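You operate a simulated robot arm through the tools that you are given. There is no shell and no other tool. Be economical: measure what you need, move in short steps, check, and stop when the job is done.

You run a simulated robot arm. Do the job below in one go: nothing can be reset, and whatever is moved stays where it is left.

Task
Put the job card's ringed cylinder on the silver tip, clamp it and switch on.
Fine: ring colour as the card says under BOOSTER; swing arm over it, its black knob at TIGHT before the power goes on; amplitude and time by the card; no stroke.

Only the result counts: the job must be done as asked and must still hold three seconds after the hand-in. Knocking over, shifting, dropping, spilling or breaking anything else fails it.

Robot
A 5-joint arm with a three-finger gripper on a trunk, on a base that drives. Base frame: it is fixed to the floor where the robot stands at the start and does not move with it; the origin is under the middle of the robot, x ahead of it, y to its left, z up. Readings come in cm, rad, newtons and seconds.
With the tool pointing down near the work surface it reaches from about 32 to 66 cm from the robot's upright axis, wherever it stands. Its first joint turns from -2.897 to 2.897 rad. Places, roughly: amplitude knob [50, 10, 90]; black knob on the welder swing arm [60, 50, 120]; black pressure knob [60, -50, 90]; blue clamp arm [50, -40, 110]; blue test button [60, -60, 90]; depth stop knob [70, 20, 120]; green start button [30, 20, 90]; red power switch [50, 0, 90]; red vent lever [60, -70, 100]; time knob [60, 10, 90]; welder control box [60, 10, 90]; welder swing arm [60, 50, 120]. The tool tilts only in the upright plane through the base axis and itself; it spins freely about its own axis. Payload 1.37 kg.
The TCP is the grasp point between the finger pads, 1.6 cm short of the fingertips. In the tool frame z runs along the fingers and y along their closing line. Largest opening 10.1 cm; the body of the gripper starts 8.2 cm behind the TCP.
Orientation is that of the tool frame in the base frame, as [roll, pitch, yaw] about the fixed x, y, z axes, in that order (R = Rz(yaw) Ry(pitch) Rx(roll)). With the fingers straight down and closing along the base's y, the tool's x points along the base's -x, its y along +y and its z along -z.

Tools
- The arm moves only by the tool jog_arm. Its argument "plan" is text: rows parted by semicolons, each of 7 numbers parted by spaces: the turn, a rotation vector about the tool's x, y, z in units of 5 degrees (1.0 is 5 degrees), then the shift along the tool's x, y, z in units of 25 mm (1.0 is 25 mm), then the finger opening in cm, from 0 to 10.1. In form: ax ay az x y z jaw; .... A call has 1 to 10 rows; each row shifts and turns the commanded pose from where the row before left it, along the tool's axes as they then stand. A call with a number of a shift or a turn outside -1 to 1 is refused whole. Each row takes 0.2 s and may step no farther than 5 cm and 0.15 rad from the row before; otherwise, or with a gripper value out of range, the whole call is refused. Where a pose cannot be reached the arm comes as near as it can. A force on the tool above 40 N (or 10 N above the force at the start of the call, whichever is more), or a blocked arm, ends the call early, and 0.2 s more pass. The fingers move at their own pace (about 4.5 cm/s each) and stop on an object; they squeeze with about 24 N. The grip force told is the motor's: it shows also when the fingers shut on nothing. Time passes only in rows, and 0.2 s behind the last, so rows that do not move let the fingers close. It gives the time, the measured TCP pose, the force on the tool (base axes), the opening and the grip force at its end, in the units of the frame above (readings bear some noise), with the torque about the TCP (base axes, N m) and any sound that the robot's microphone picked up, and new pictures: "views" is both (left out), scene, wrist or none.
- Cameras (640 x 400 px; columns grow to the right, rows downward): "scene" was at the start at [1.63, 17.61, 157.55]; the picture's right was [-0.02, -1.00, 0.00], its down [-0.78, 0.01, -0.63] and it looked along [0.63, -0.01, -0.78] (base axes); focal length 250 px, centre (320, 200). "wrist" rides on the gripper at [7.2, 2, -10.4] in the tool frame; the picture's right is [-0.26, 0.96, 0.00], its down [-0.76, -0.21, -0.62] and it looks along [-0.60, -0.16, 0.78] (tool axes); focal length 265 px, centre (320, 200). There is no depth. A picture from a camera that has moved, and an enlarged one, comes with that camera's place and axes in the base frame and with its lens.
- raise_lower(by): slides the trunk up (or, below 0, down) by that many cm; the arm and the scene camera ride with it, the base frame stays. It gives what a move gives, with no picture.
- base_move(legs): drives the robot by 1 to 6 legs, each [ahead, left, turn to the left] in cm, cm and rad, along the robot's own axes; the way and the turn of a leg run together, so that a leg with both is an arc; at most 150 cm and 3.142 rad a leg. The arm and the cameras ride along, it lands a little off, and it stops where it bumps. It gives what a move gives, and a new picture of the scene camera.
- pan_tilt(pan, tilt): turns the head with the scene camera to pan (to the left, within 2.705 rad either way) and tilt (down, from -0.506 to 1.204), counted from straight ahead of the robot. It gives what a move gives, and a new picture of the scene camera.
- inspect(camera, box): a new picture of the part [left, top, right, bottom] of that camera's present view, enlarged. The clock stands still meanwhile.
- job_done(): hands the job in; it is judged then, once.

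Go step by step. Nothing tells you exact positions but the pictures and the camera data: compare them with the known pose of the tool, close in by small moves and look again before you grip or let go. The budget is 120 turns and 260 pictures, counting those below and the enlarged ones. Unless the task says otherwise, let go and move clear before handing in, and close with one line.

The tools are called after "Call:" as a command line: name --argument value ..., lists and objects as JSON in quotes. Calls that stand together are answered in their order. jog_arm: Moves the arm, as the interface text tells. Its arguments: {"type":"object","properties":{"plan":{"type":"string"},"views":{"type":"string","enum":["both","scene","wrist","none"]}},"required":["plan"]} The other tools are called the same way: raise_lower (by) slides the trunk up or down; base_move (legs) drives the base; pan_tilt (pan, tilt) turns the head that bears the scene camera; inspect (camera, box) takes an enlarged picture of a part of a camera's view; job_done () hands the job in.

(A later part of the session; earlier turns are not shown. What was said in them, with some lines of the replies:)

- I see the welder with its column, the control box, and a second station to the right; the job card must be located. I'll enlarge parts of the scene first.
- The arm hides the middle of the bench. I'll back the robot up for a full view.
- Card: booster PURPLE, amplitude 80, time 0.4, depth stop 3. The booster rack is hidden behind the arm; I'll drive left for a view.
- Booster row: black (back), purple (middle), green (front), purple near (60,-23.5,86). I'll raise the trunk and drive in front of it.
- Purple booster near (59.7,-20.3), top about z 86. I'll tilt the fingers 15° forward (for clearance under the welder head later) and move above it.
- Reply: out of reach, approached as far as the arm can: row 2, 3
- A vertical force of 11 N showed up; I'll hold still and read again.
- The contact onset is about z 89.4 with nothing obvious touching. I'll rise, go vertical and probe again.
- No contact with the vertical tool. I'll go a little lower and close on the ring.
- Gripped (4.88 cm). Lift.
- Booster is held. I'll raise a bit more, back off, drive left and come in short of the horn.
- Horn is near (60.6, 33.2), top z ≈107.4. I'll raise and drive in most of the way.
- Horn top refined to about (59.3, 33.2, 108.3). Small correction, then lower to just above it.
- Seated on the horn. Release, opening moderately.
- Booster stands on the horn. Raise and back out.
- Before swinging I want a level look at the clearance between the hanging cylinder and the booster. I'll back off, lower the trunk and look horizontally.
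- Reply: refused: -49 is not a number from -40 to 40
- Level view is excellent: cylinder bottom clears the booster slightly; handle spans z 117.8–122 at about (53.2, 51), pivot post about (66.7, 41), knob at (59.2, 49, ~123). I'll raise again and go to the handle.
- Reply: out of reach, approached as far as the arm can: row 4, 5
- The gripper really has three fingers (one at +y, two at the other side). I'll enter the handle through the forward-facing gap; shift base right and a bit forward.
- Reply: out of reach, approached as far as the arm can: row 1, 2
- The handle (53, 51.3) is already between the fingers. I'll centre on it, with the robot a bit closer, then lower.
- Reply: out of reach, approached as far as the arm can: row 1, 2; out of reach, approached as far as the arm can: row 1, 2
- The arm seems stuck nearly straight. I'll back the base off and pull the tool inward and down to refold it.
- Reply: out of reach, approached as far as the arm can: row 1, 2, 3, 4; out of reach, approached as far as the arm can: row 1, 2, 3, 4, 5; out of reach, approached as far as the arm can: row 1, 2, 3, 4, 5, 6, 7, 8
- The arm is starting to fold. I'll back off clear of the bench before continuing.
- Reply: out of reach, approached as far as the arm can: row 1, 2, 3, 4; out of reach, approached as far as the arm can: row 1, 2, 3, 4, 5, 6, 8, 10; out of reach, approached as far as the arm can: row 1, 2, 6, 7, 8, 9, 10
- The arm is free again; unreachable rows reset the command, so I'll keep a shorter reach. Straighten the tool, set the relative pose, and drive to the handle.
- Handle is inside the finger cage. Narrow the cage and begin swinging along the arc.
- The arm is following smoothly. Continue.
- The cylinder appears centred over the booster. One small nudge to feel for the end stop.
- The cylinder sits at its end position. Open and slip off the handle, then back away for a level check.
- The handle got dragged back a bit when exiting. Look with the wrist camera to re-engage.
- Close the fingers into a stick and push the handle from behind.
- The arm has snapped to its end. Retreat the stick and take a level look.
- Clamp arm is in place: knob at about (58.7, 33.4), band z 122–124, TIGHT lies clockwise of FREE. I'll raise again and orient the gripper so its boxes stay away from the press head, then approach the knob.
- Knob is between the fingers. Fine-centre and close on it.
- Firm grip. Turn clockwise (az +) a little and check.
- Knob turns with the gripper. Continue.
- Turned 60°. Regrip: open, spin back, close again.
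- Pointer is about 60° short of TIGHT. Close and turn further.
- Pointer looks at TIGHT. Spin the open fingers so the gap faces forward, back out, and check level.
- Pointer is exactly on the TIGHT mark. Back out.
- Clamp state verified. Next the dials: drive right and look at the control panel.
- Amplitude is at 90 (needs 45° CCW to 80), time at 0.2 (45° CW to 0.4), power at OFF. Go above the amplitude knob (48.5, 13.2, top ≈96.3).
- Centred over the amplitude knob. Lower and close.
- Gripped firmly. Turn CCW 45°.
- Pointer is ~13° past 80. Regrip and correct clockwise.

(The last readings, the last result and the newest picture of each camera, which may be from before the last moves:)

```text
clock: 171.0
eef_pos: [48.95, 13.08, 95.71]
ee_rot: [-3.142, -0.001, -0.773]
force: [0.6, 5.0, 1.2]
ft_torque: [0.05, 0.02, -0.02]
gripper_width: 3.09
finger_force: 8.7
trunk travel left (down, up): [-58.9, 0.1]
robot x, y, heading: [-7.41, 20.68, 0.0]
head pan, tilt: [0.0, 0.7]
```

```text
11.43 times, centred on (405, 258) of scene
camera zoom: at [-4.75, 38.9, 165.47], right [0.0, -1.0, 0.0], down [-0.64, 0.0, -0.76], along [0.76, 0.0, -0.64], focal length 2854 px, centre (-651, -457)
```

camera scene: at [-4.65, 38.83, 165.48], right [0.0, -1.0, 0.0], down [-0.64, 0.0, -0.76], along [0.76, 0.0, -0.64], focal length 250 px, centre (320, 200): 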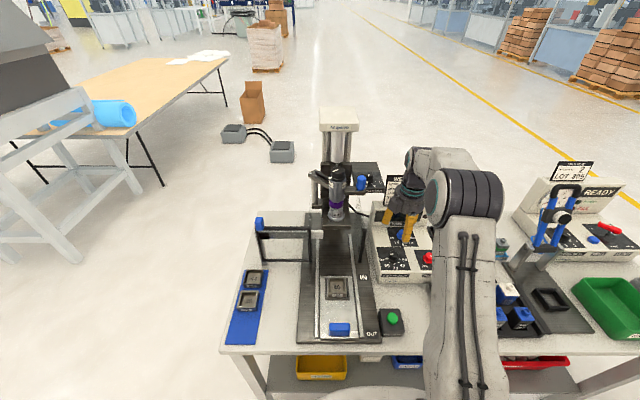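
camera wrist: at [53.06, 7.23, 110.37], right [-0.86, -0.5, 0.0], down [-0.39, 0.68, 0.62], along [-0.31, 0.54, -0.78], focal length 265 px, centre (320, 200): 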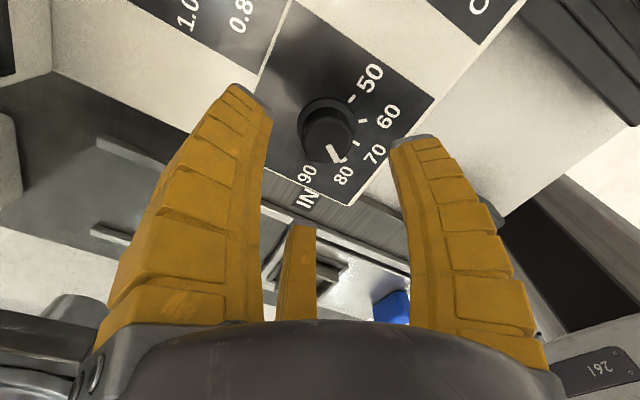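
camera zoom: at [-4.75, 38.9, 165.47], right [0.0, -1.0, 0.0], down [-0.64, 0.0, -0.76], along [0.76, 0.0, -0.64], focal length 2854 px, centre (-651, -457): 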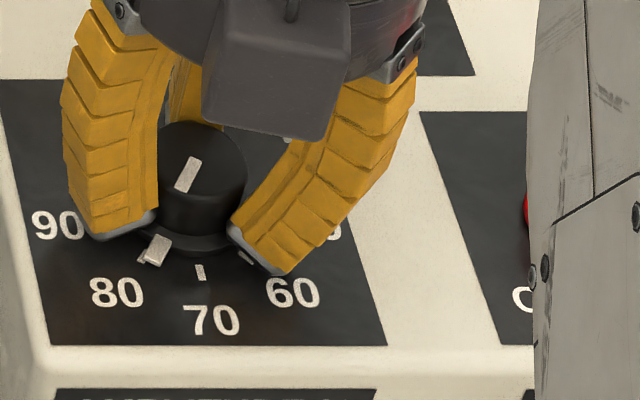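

Call:
jog_arm --plan "0 0 0 -.06 -.06 0 2; 0 0 0 0 0 0 2; 0 0 0 0 0 0 2; 0 0 1 0 0 0 2; 0 0 1 0 0 0 2; 0 0 .5 0 0 0 2; 0 0 0 0 0 0 2" --views "none"

Call:
inspect --camera "scene" --box '[385, 240, 425, 275]'

```text
clock: 172.6
eef_pos: [49.01, 13.17, 95.82]
ee_rot: [3.14, 0.002, -0.994]
force: [5.2, 2.5, -1.3]
ft_torque: [-0.01, -0.03, 0.03]
gripper_width: 3.02
finger_force: 8.2
trunk travel left (down, up): [-58.9, 0.1]
robot x, y, heading: [-7.11, 20.9, 0.0]
head pan, tilt: [0.0, 0.7]
```

```text
11.43 times, centred on (405, 258) of scene
camera zoom: at [-4.67, 38.88, 165.47], right [0.0, -1.0, 0.0], down [-0.64, 0.0, -0.76], along [0.76, 0.0, -0.64], focal length 2854 px, centre (-651, -457)
```

zoom: 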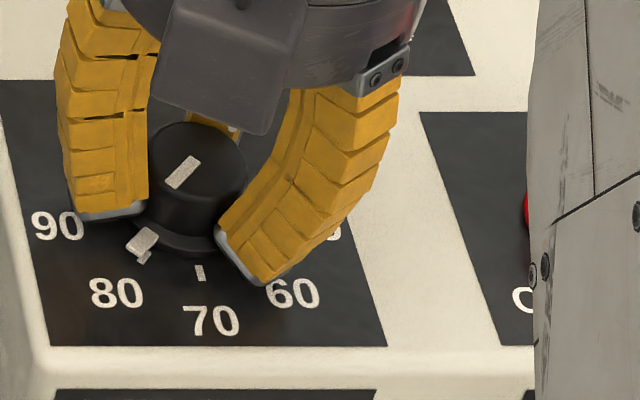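

Call:
jog_arm --plan "0 0 .5 0 0 0 2; 0 0 0 0 0 0 2; 0 0 0 0 0 0 4; 0 0 0 0 0 0 6; 0 0 0 0 0 0 6.5; 0 0 0 0 0 -.6 6.5; 0 0 0 0 0 -1 6.5; 0 0 0 0 0 -1 6.5; 0 0 0 0 0 0 6.5" --views "none"

Call:
inspect --camera "scene" --box '[385, 240, 425, 275]'

Call:
inspect --camera "wrist" --box '[250, 20, 450, 180]'

```text
clock: 174.6
eef_pos: [48.76, 12.97, 102.09]
ee_rot: [3.14, 0.0, -1.037]
force: [-0.3, -0.2, -0.5]
ft_torque: [0.0, 0.03, -0.03]
gripper_width: 6.8
finger_force: 2.6
trunk travel left (down, up): [-58.9, 0.1]
robot x, y, heading: [-6.94, 21.34, 0.001]
head pan, tilt: [0.0, 0.7]
```

```text
11.43 times, centred on (405, 258) of scene
camera zoom: at [-4.74, 38.83, 165.48], right [0.0, -1.0, 0.0], down [-0.64, 0.0, -0.76], along [0.76, 0.0, -0.64], focal length 2854 px, centre (-651, -457)
```

zoom: 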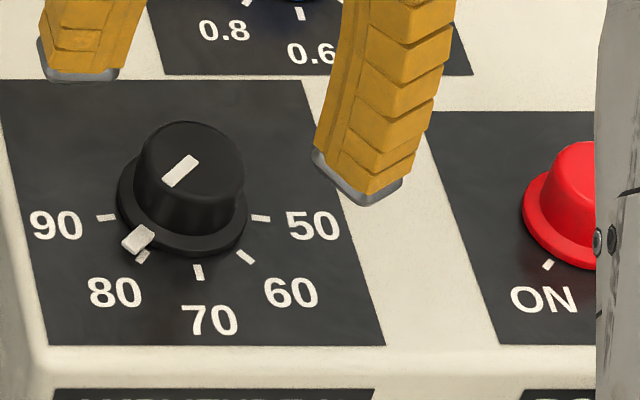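

```text
2.50 times, centred on (350, 100) of wrist
camera zoom: at [50.77, 5.78, 112.58], right [-0.96, -0.26, 0.0], down [-0.21, 0.76, 0.62], along [-0.17, 0.6, -0.78], focal length 664 px, centre (245, 450)
```

zoom: 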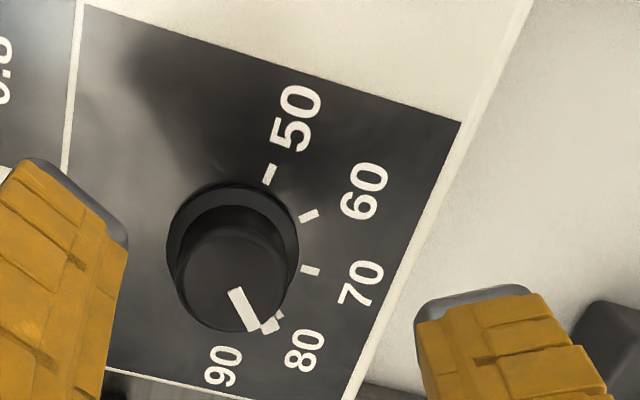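

Amplitude reads 80. Now the time knob: move base forward/right, spin to a safe yaw, and look.

Call:
jog_arm --plan "0 0 1 0 0 -.5 6.5; 0 0 1 0 0 0 6.5; 0 0 1 0 0 0 6.5; 0 0 1 0 0 0 6.5; 0 0 1 0 0 0 6.5; 0 0 1 0 0 0 6.5; 0 0 0 0 0 0 6.5" --views "none"

Call:
base_move --legs '[[9.3, -5.7, 0]]'

Call:
inspect --camera "wrist" --box '[0, 0, 640, 400]'

Call:
inspect --camera "scene" --box '[360, 150, 460, 280]'

```text
clock: 176.2
eef_pos: [49.01, 12.94, 103.51]
ee_rot: [3.14, 0.001, -1.56]
force: [-0.5, -0.2, 0.1]
ft_torque: [-0.01, 0.02, 0.03]
gripper_width: 6.81
finger_force: 2.3
trunk travel left (down, up): [-58.9, 0.1]
robot x, y, heading: [-7.12, 21.05, 0.003]
head pan, tilt: [0.0, 0.7]
```

```text
clock: 177.4
eef_pos: [58.69, 7.18, 103.4]
ee_rot: [3.137, 0.001, -1.561]
force: [0.0, -0.3, 1.2]
ft_torque: [0.05, -0.01, 0.02]
gripper_width: 6.82
finger_force: 2.4
trunk travel left (down, up): [-58.9, 0.1]
robot x, y, heading: [2.35, 15.53, 0.001]
head pan, tilt: [0.0, 0.7]
camera scene: at [5.08, 33.12, 165.49], right [0.0, -1.0, 0.0], down [-0.64, 0.0, -0.76], along [0.76, 0.0, -0.64], focal length 250 px, centre (320, 200)
```

scene: 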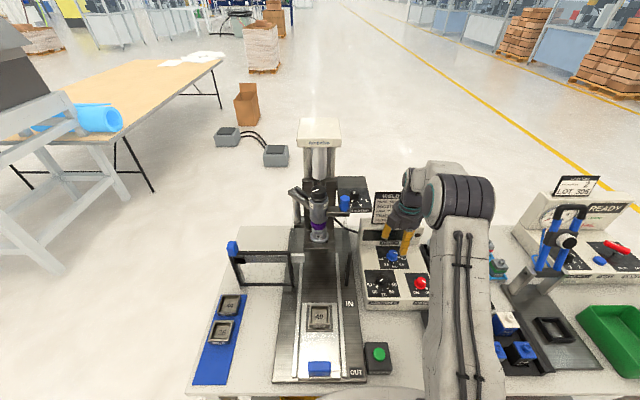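

```text
1.00 times, centred on (320, 200) of wrist (not enlarged: the box is as wide or as high as the picture)
camera zoom: at [56.78, -0.09, 113.79], right [-0.97, 0.26, 0.0], down [0.2, 0.76, 0.62], along [0.16, 0.6, -0.78], focal length 265 px, centre (320, 200)
```

zoom: 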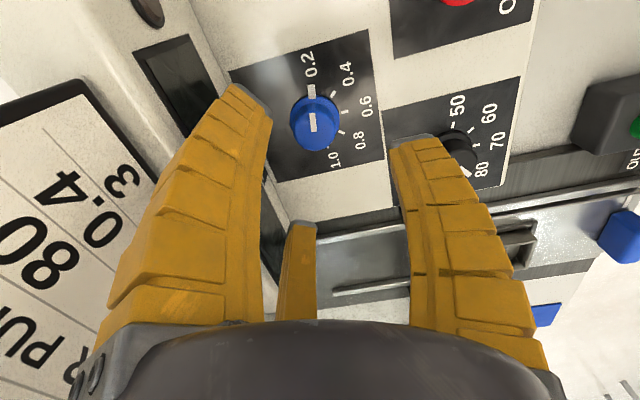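

```text
3.08 times, centred on (410, 215) of scene
camera zoom: at [5.08, 33.12, 165.49], right [0.0, -1.0, 0.0], down [-0.64, 0.0, -0.76], along [0.76, 0.0, -0.64], focal length 768 px, centre (43, 154)
```

zoom: 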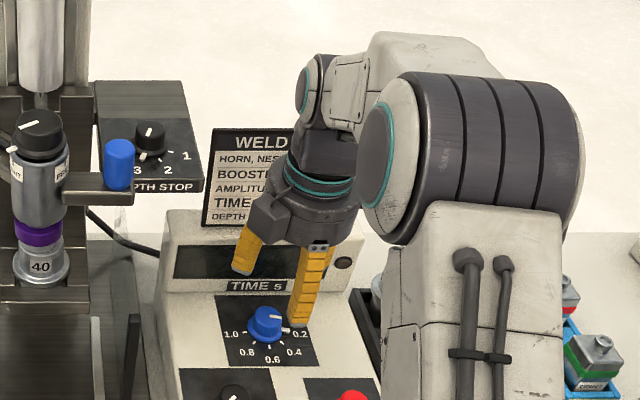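

Call:
jog_arm --plan "0 0 0 0 0 1 6.5; 0 0 0 0 0 1 6.5; 0 0 0 0 0 .27 6.5; 0 0 0 0 0 0 6.5" --views "none"

Call:
inspect --camera "wrist" --box '[200, 80, 440, 280]'

Call:
inspect --camera "scene" --box '[370, 200, 440, 280]'

```text
clock: 178.4
eef_pos: [58.83, 7.19, 97.6]
ee_rot: [3.139, 0.001, -1.562]
force: [-0.2, -0.3, 0.2]
ft_torque: [-0.01, -0.02, -0.03]
gripper_width: 6.82
finger_force: 2.1
trunk travel left (down, up): [-58.9, 0.1]
robot x, y, heading: [2.31, 15.58, -0.001]
head pan, tilt: [0.0, 0.7]
```

```text
2.00 times, centred on (320, 180) of wrist
camera zoom: at [56.81, -0.18, 108.1], right [-0.97, 0.26, 0.0], down [0.2, 0.76, 0.62], along [0.16, 0.6, -0.78], focal length 531 px, centre (320, 240)
```

zoom: 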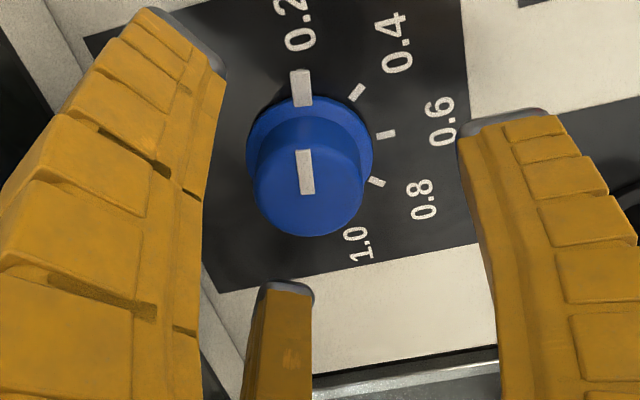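

```text
5.00 times, centred on (405, 240) of scene
camera zoom: at [4.91, 33.21, 165.48], right [0.0, -1.0, 0.0], down [-0.64, 0.0, -0.76], along [0.76, 0.0, -0.64], focal length 1248 px, centre (-105, 0)
```

zoom: 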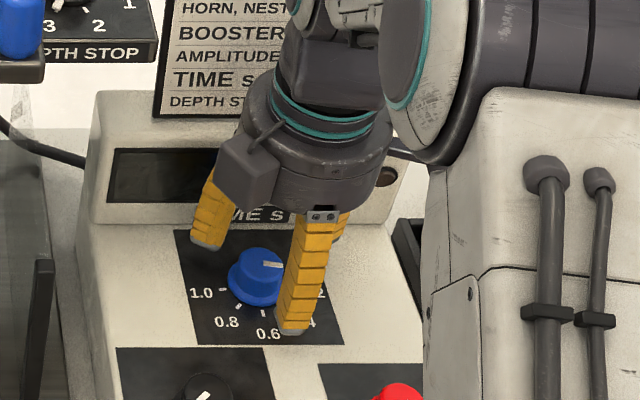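

Call:
jog_arm --plan "0 0 0 -.24 -.2 .35 6.5; 0 0 0 0 0 .37 6; 0 0 0 0 0 0 4.5; 0 0 0 0 0 0 3.5; 0 0 0 0 0 0 2.5; 0 0 0 0 0 0 2; 0 0 0 0 0 0 2" --views "none"

Call:
inspect --camera "wrist" --box '[200, 80, 440, 280]'

```text
clock: 180.0
eef_pos: [59.23, 7.65, 96.07]
ee_rot: [3.14, 0.0, -1.564]
force: [0.1, -3.8, 6.6]
ft_torque: [0.12, -0.26, 0.0]
gripper_width: 2.55
finger_force: 27.6
trunk travel left (down, up): [-58.9, 0.1]
robot x, y, heading: [2.46, 15.67, 0.002]
head pan, tilt: [0.0, 0.7]
```

```text
2.00 times, centred on (320, 180) of wrist
camera zoom: at [57.29, 0.41, 106.5], right [-0.97, 0.26, 0.0], down [0.2, 0.76, 0.62], along [0.16, 0.6, -0.78], focal length 531 px, centre (320, 240)
```

zoom: 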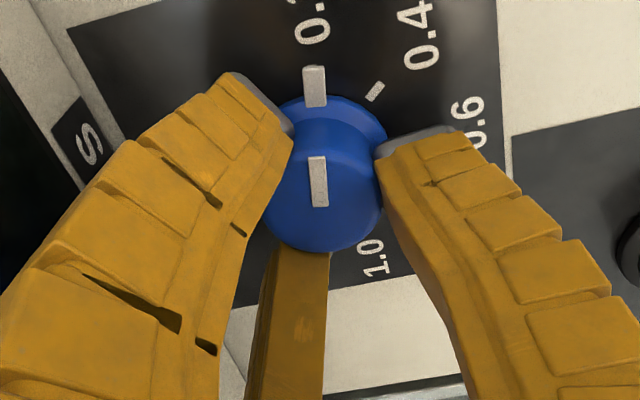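

Well gripped. Turn CW 40° and check.

Call:
jog_arm --plan "0 0 1 0 0 0 2; 0 0 1 0 0 0 2; 0 0 1 0 0 0 2; 0 0 1 0 0 0 2; 0 0 1 0 0 0 2; 0 0 1 0 0 0 2; 0 0 1 0 0 0 2; 0 0 1 0 0 0 2; 0 0 0 0 0 0 2" --views "none"

Call:
inspect --camera "wrist" --box '[200, 80, 440, 280]'

Call:
inspect --camera "scene" --box '[385, 235, 435, 275]'

```text
clock: 182.0
eef_pos: [59.25, 7.62, 96.05]
ee_rot: [-3.14, 0.001, -2.264]
force: [12.4, -12.9, 13.8]
ft_torque: [-0.18, -0.04, 0.03]
gripper_width: 2.65
finger_force: 27.8
trunk travel left (down, up): [-58.9, 0.1]
robot x, y, heading: [2.5, 15.67, 0.002]
head pan, tilt: [0.0, 0.7]
```

```text
2.00 times, centred on (320, 180) of wrist
camera zoom: at [53.07, 3.31, 106.43], right [-0.57, 0.82, 0.0], down [0.64, 0.45, 0.62], along [0.51, 0.36, -0.78], focal length 531 px, centre (320, 240)
```

zoom: 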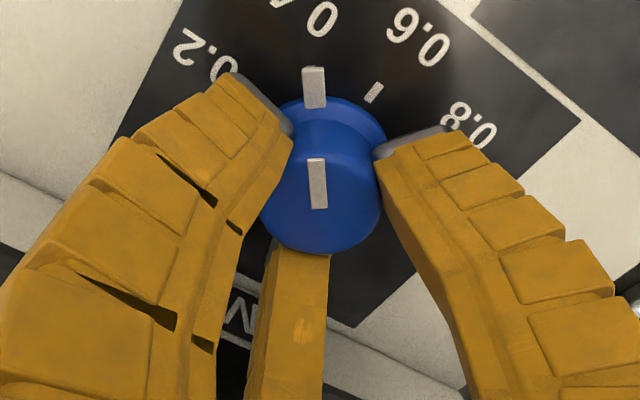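

```text
10.00 times, centred on (410, 255) of scene
camera zoom: at [4.98, 33.01, 165.5], right [0.0, -1.0, 0.0], down [-0.64, 0.0, -0.76], along [0.76, 0.0, -0.64], focal length 2497 px, centre (-580, -350)
```

zoom: 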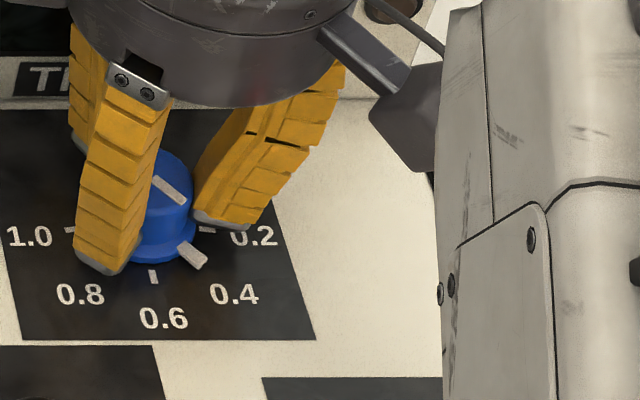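

Tick spacing is actually 40°, so the time pointer now sits right at 0.4. Release and verify.

Call:
jog_arm --plan "0 0 0 0 0 0 4; 0 0 0 0 0 0 6; 0 0 0 0 0 0 6.5; 0 0 0 0 0 -.6 6.5; 0 0 0 0 0 -1 6.5; 0 0 0 0 0 -1 6.5; 0 0 0 0 0 0 6.5" --views "none"

Call:
inspect --camera "wrist" --box '[250, 20, 450, 180]'

Call:
inspect --camera "scene" --box '[380, 235, 440, 295]'

```text
clock: 183.6
eef_pos: [59.01, 7.78, 102.65]
ee_rot: [3.141, -0.002, -2.261]
force: [0.1, -0.3, -1.0]
ft_torque: [0.03, 0.03, 0.02]
gripper_width: 6.83
finger_force: 1.8
trunk travel left (down, up): [-58.9, 0.1]
robot x, y, heading: [2.16, 15.91, 0.002]
head pan, tilt: [0.0, 0.7]
```

```text
2.50 times, centred on (350, 100) of wrist
camera zoom: at [52.83, 3.39, 112.98], right [-0.58, 0.82, 0.0], down [0.64, 0.45, 0.62], along [0.51, 0.36, -0.79], focal length 664 px, centre (245, 450)
```

zoom: 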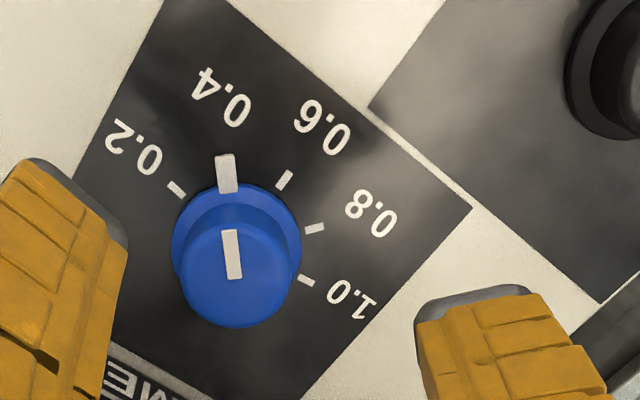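

```text
6.67 times, centred on (410, 265) of scene
camera zoom: at [4.94, 33.2, 165.48], right [0.0, -1.0, 0.0], down [-0.64, 0.0, -0.76], along [0.76, 0.0, -0.64], focal length 1665 px, centre (-280, -233)
```

zoom: 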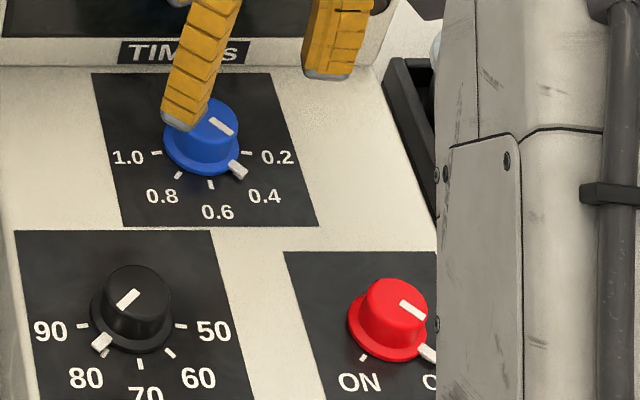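

Time is at 0.4. Amplitude needs ~10° back CCW; return to it.

Call:
base_move --legs '[[-10, 5.5, 0]]'

Call:
jog_arm --plan "0 0 -1 0 0 0 6.5; 0 0 -1 0 0 0 6.5; 0 0 -1 0 0 0 6.5; 0 0 -1 0 0 0 6.5; 0 0 -1 0 0 0 6.5; 0 0 -1 0 0 0 6.5; 0 0 -1 0 0 0 6.5; 0 0 -1 0 0 1 6.5; 0 0 -.1 0 0 .9 6.5; 0 0 0 0 0 0 6.5" --views "none"

Call:
inspect --camera "wrist" --box '[200, 80, 440, 280]'

```text
clock: 184.8
eef_pos: [48.73, 13.22, 102.71]
ee_rot: [3.141, 0.001, -2.256]
force: [-0.6, 1.1, 1.2]
ft_torque: [-0.05, -0.04, -0.05]
gripper_width: 6.81
finger_force: 2.1
trunk travel left (down, up): [-58.9, 0.1]
robot x, y, heading: [-7.52, 20.74, -0.001]
head pan, tilt: [0.0, 0.7]
camera scene: at [-5.37, 38.72, 165.47], right [0.0, -1.0, 0.0], down [-0.64, 0.0, -0.77], along [0.77, 0.0, -0.64], focal length 250 px, centre (320, 200)
```

scene: 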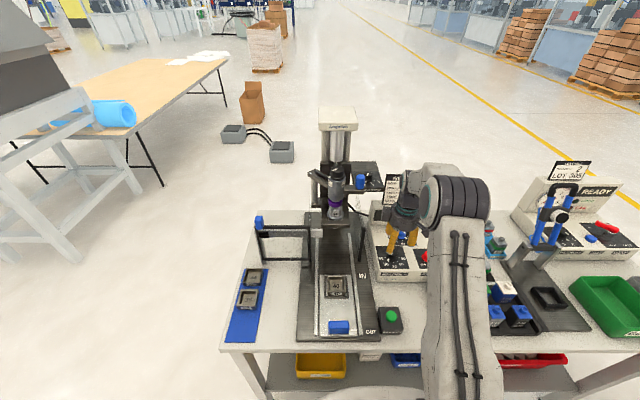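

```text
clock: 187.0
eef_pos: [48.75, 13.14, 97.71]
ee_rot: [3.138, 0.0, -1.551]
force: [1.0, -0.3, -0.1]
ft_torque: [-0.04, 0.03, 0.0]
gripper_width: 6.8
finger_force: 2.4
trunk travel left (down, up): [-58.9, 0.1]
robot x, y, heading: [-7.66, 20.9, -0.003]
head pan, tilt: [0.0, 0.7]
```

```text
2.00 times, centred on (320, 180) of wrist
camera zoom: at [46.86, 5.84, 108.07], right [-0.97, 0.25, 0.0], down [0.19, 0.76, 0.62], along [0.15, 0.6, -0.78], focal length 531 px, centre (320, 240)
```

zoom: 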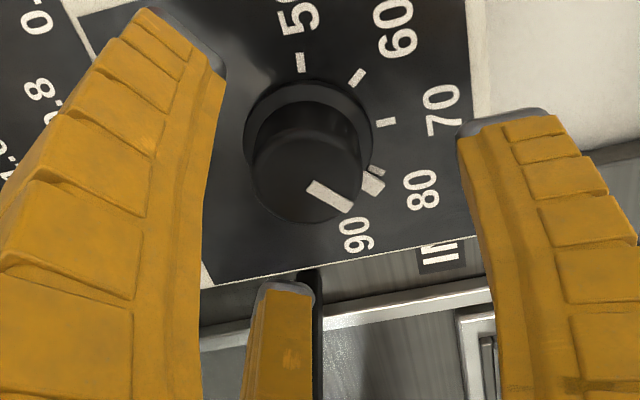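

Call:
jog_arm --plan "0 0 0 -.06 -.16 .34 6.5; 0 0 0 0 0 .34 6; 0 0 0 0 0 0 4.5; 0 0 0 0 0 0 3.5; 0 0 0 0 0 0 2.5; 0 0 0 0 0 0 2; 0 0 0 0 0 0 2" --views "none"

Call:
inspect --camera "wrist" --box '[200, 80, 440, 280]'

```text
clock: 188.6
eef_pos: [49.15, 13.22, 95.93]
ee_rot: [-3.14, -0.001, -1.554]
force: [0.8, -2.4, 5.2]
ft_torque: [-0.01, -0.28, -0.02]
gripper_width: 2.56
finger_force: 28.7
trunk travel left (down, up): [-58.9, 0.1]
robot x, y, heading: [-7.43, 21.08, 0.002]
head pan, tilt: [0.0, 0.7]
```

```text
2.00 times, centred on (320, 180) of wrist
camera zoom: at [47.24, 5.95, 106.48], right [-0.97, 0.25, 0.0], down [0.19, 0.76, 0.62], along [0.15, 0.6, -0.78], focal length 531 px, centre (320, 240)
```

zoom: 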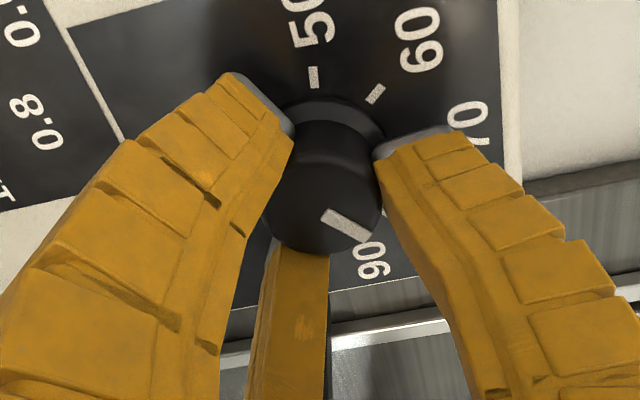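

Call:
jog_arm --plan "0 0 -.9 0 0 0 2; 0 0 -.9 0 0 0 2; 0 0 0 0 0 0 2; 0 0 0 0 0 0 4; 0 0 0 0 0 0 6; 0 0 0 0 0 0 6.5; 0 0 0 0 0 -.7 6.5; 0 0 0 0 0 -1 6.5; 0 0 0 0 0 -1 6.5; 0 0 0 0 0 0 6.5" --views "none"

Call:
inspect --camera "wrist" --box '[250, 20, 450, 180]'

Call:
inspect --camera "scene" --box '[385, 240, 425, 275]'

```text
clock: 190.8
eef_pos: [49.13, 13.24, 102.74]
ee_rot: [3.138, 0.0, -1.395]
force: [0.5, -0.2, -0.5]
ft_torque: [0.01, 0.0, -0.02]
gripper_width: 6.8
finger_force: 2.4
trunk travel left (down, up): [-58.9, 0.1]
robot x, y, heading: [-7.88, 20.94, 0.001]
head pan, tilt: [0.0, 0.7]
```

```text
2.50 times, centred on (350, 100) of wrist
camera zoom: at [48.41, 5.81, 113.16], right [-1.0, 0.09, 0.0], down [0.07, 0.78, 0.62], along [0.06, 0.62, -0.78], focal length 664 px, centre (245, 450)
```

zoom: 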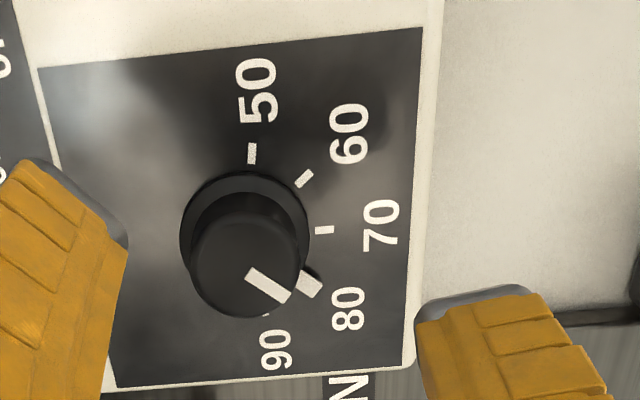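

```text
11.43 times, centred on (405, 258) of scene
camera zoom: at [-5.19, 38.64, 165.48], right [0.0, -1.0, 0.0], down [-0.64, 0.0, -0.76], along [0.76, 0.0, -0.64], focal length 2854 px, centre (-651, -457)
```

zoom: 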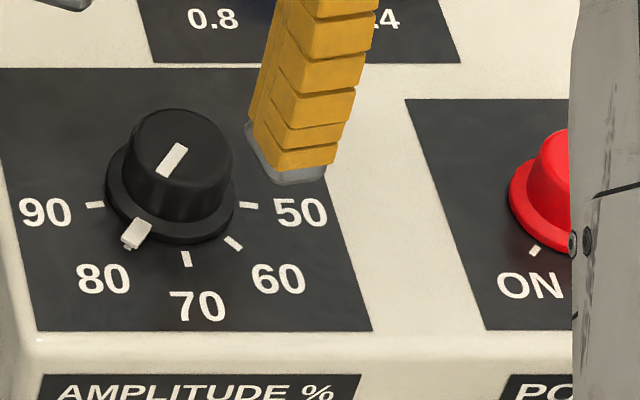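

Amplitude at 80, time at 0.4. Now the power switch: move right above it.

Call:
base_move --legs '[[0, -11.7, 0]]'

Call:
jog_arm --plan "0 0 0 0 0 1 6.5; 0 0 0 0 0 1 6.5; 0 0 0 0 0 0 6.5" --views "none"

Call:
inspect --camera "wrist" --box '[200, 80, 440, 280]'

Call:
inspect --camera "scene" --box '[370, 220, 440, 290]'

```text
clock: 192.0
eef_pos: [49.08, 1.49, 102.78]
ee_rot: [3.14, 0.001, -1.394]
force: [-0.6, -0.3, -0.1]
ft_torque: [0.07, -0.03, 0.04]
gripper_width: 6.8
finger_force: 2.5
trunk travel left (down, up): [-58.9, 0.1]
robot x, y, heading: [-7.68, 9.54, 0.004]
head pan, tilt: [0.0, 0.7]
camera scene: at [-5.19, 26.81, 165.5], right [0.0, -1.0, 0.0], down [-0.64, 0.0, -0.76], along [0.76, 0.0, -0.64], focal length 250 px, centre (320, 200)
```

scene: 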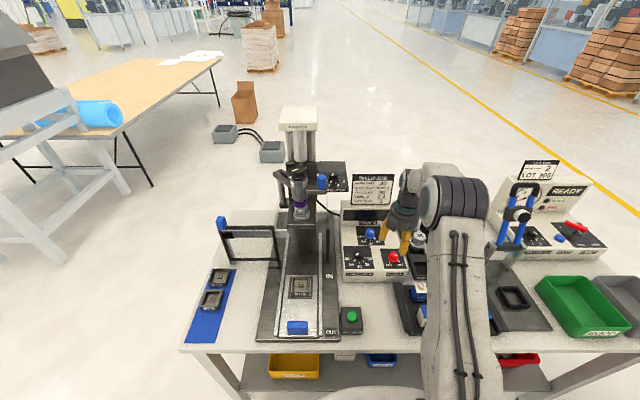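

```text
clock: 192.8
eef_pos: [49.15, 1.53, 97.86]
ee_rot: [3.139, -0.001, -1.397]
force: [0.5, 0.1, 0.1]
ft_torque: [0.02, 0.05, 0.0]
gripper_width: 6.83
finger_force: 3.0
trunk travel left (down, up): [-58.9, 0.1]
robot x, y, heading: [-7.78, 9.12, 0.001]
head pan, tilt: [0.0, 0.7]
```

```text
2.00 times, centred on (320, 180) of wrist
camera zoom: at [48.46, -5.9, 108.3], right [-1.0, 0.09, 0.0], down [0.07, 0.78, 0.62], along [0.06, 0.62, -0.78], focal length 531 px, centre (320, 240)
```

zoom: 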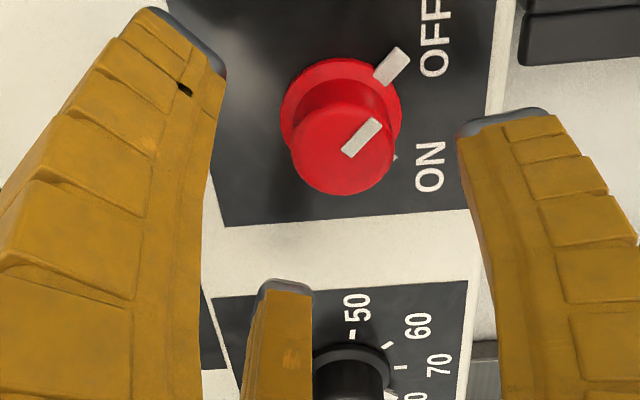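

```text
5.71 times, centred on (405, 255) of scene
camera zoom: at [-5.21, 26.98, 165.48], right [0.0, -1.0, 0.0], down [-0.64, 0.0, -0.77], along [0.77, 0.0, -0.64], focal length 1427 px, centre (-166, -114)
```

zoom: 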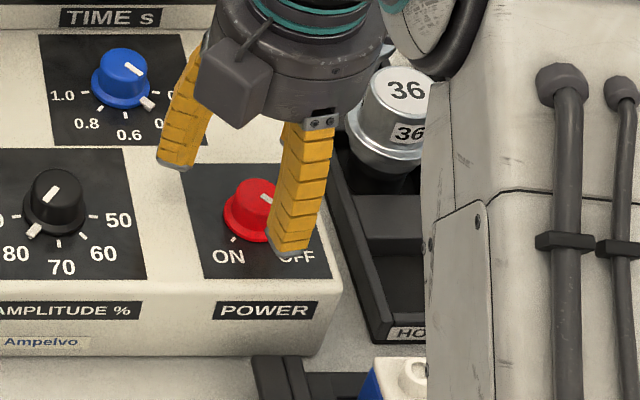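

Call:
jog_arm --plan "0 0 0 .234 .285 0 6.5; 0 0 -1 0 0 0 6.5; 0 0 -1 0 0 0 6.5; 0 0 0 0 0 0 6.5" --views "none"

Call:
inspect --camera "wrist" --box '[200, 80, 440, 280]'

```text
clock: 193.8
eef_pos: [48.42, 0.89, 97.68]
ee_rot: [3.139, 0.0, -1.221]
force: [-0.3, 0.8, 0.0]
ft_torque: [0.0, 0.02, -0.03]
gripper_width: 6.84
finger_force: 2.5
trunk travel left (down, up): [-58.9, 0.1]
robot x, y, heading: [-7.57, 9.14, -0.005]
head pan, tilt: [0.0, 0.7]
```

```text
2.00 times, centred on (320, 180) of wrist
camera zoom: at [49.13, -6.63, 108.2], right [-1.0, -0.08, 0.0], down [-0.06, 0.78, 0.62], along [-0.05, 0.62, -0.78], focal length 531 px, centre (320, 240)
```

zoom: 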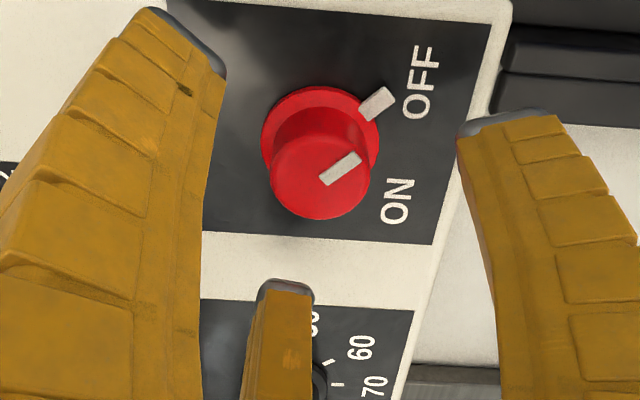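

Aligned. Lower and grip the power switch.

Call:
jog_arm --plan "0 0 0 0 0 .37 6.5; 0 0 0 0 0 .35 6; 0 0 0 0 0 0 4.5; 0 0 0 0 0 0 3.5; 0 0 0 0 0 0 2.5; 0 0 0 0 0 0 2; 0 0 0 0 0 0 2" --views "none"

Call:
inspect --camera "wrist" --box '[200, 80, 440, 280]'

```text
clock: 195.4
eef_pos: [48.53, 0.98, 96.01]
ee_rot: [3.141, 0.0, -1.221]
force: [-0.7, 8.5, 5.9]
ft_torque: [-0.25, -0.31, -0.06]
gripper_width: 2.34
finger_force: 28.4
trunk travel left (down, up): [-58.9, 0.1]
robot x, y, heading: [-7.69, 9.2, -0.003]
head pan, tilt: [0.0, 0.7]
```

```text
2.00 times, centred on (320, 180) of wrist
camera zoom: at [49.16, -6.45, 106.53], right [-1.0, -0.08, 0.0], down [-0.06, 0.78, 0.62], along [-0.05, 0.62, -0.78], focal length 531 px, centre (320, 240)
```

zoom: 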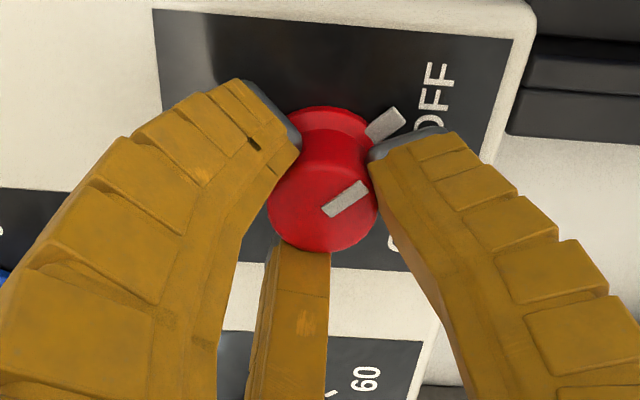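

Gripped. Turn clockwise 80° to ON.

Call:
jog_arm --plan "0 0 1 0 0 0 2; 0 0 1 0 0 0 2; 0 0 1 0 0 0 2; 0 0 1 0 0 0 2; 0 0 1 0 0 0 2; 0 0 1 0 0 0 2; 0 0 1 0 0 0 2; 0 0 1 0 0 0 2; 0 0 1 0 0 0 2; 0 0 1 0 0 0 2" --views "none"

Call:
jog_arm --plan "0 0 1 0 0 0 2; 0 0 1 0 0 0 2; 0 0 1 0 0 0 2; 0 0 1 0 0 0 2; 0 0 1 0 0 0 2; 0 0 1 0 0 0 2; 0 0 0 0 0 0 2" --views "none"

Call:
inspect --camera "wrist" --box '[200, 80, 440, 280]'

Call:
inspect --camera "scene" --box '[370, 220, 430, 290]'

```text
clock: 197.6
eef_pos: [48.43, 1.03, 96.01]
ee_rot: [3.141, -0.002, -2.095]
force: [4.7, 9.5, 14.3]
ft_torque: [0.1, 0.0, -0.01]
gripper_width: 2.47
finger_force: 27.6
trunk travel left (down, up): [-58.9, 0.1]
robot x, y, heading: [-7.68, 9.25, 0.002]
head pan, tilt: [0.0, 0.7]
```

```text
clock: 199.2
eef_pos: [48.46, 1.12, 96.02]
ee_rot: [-3.141, -0.002, -2.62]
force: [2.7, 8.3, 15.3]
ft_torque: [0.08, -0.01, 0.01]
gripper_width: 2.49
finger_force: 28.0
trunk travel left (down, up): [-58.9, 0.1]
robot x, y, heading: [-8.01, 9.49, 0.003]
head pan, tilt: [0.0, 0.7]
```

```text
2.00 times, centred on (320, 180) of wrist
camera zoom: at [41.2, -0.86, 106.4], right [-0.25, 0.97, 0.0], down [0.76, 0.2, 0.62], along [0.6, 0.16, -0.78], focal length 531 px, centre (320, 240)
```

zoom: 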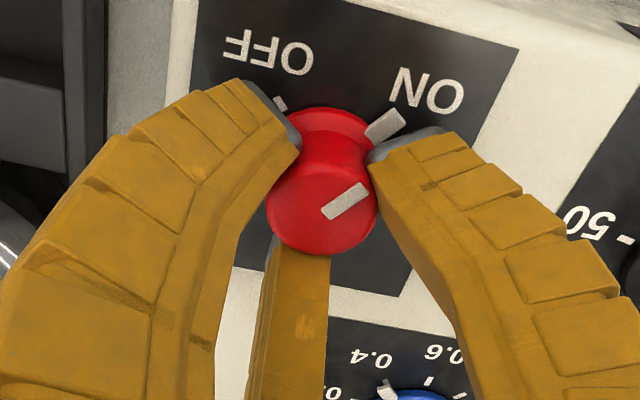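

```text
5.71 times, centred on (400, 255) of scene
camera zoom: at [-5.33, 27.14, 165.47], right [0.0, -1.0, 0.0], down [-0.64, 0.0, -0.77], along [0.77, 0.0, -0.64], focal length 1427 px, centre (-137, -114)
```

zoom: 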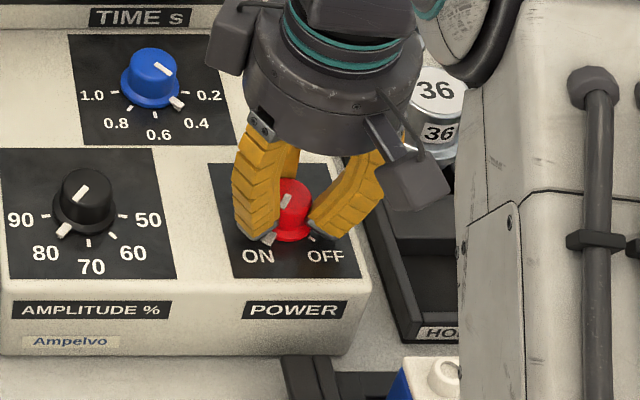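

Pointer is at ON. Release and rise, then verify everything.

Call:
jog_arm --plan "0 0 0 0 0 0 4; 0 0 0 0 0 0 6; 0 0 0 0 0 0 6.5; 0 0 0 0 0 -.7 6.5; 0 0 0 0 0 -1 6.5; 0 0 0 0 0 -1 6.5; 0 0 0 0 0 -1 6.5; 0 0 0 0 0 -1 6.5; 0 0 0 0 0 -1 6.5; 0 0 0 0 0 0 6.5" --views "none"

Call:
base_move --legs '[[-28, 0, 0], [0, -25, 0]]'

Call:
inspect --camera "scene" --box '[240, 140, 340, 230]'

Call:
inspect --camera "scene" --box '[190, 70, 340, 190]'

```text
clock: 201.4
eef_pos: [48.73, 0.78, 109.96]
ee_rot: [3.14, -0.002, -2.619]
force: [0.2, 0.0, 0.0]
ft_torque: [0.02, 0.03, -0.01]
gripper_width: 6.84
finger_force: 1.9
trunk travel left (down, up): [-58.9, 0.1]
robot x, y, heading: [-7.64, 9.29, -0.004]
head pan, tilt: [0.0, 0.7]
```

```text
clock: 204.8
eef_pos: [20.47, -24.69, 109.88]
ee_rot: [3.14, -0.001, -2.624]
force: [0.2, -0.1, 0.3]
ft_torque: [0.03, 0.0, -0.02]
gripper_width: 6.82
finger_force: 2.3
trunk travel left (down, up): [-58.9, 0.1]
robot x, y, heading: [-36.04, -16.01, -0.008]
head pan, tilt: [0.0, 0.7]
camera scene: at [-33.34, 1.63, 165.49], right [-0.01, -1.0, 0.0], down [-0.64, 0.0, -0.76], along [0.76, 0.0, -0.64], focal length 250 px, centre (320, 200)
```

scene: 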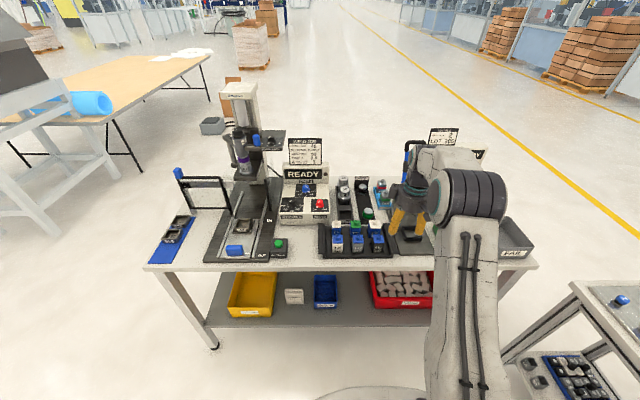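

```text
4.44 times, centred on (290, 185) of scene
camera zoom: at [-33.34, 1.63, 165.49], right [-0.01, -1.0, 0.0], down [-0.64, 0.0, -0.76], along [0.76, 0.0, -0.64], focal length 1110 px, centre (453, 267)
```

zoom: 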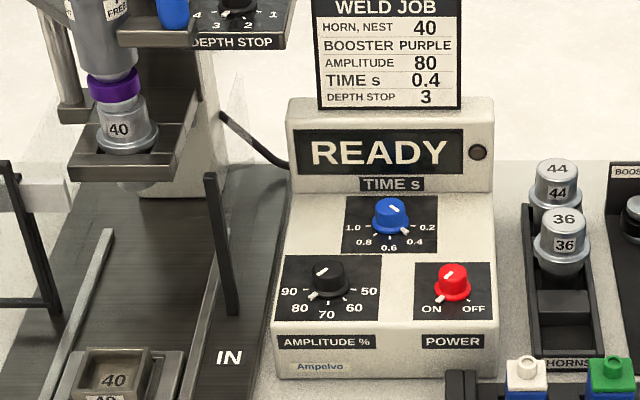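

```text
3.33 times, centred on (265, 130) of scene
camera zoom: at [-33.34, 1.63, 165.49], right [-0.01, -1.0, 0.0], down [-0.64, 0.0, -0.76], along [0.76, 0.0, -0.64], focal length 832 px, centre (503, 433)
```

zoom: 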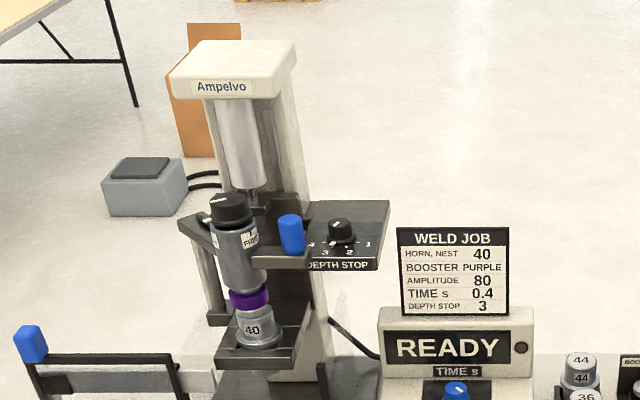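

The display reads READY: amplitude is at 80, time at 0.4, power is ON, and the booster is clamped. The gripper is clear, so I'm handing in.

Call:
job_done

```text
The job is handed in.
```

The purple-ringed booster is on the silver horn with the swing arm over it and its knob at TIGHT. Amplitude is 80, time is 0.4 s and power is on with the display reading READY; no stroke was made.
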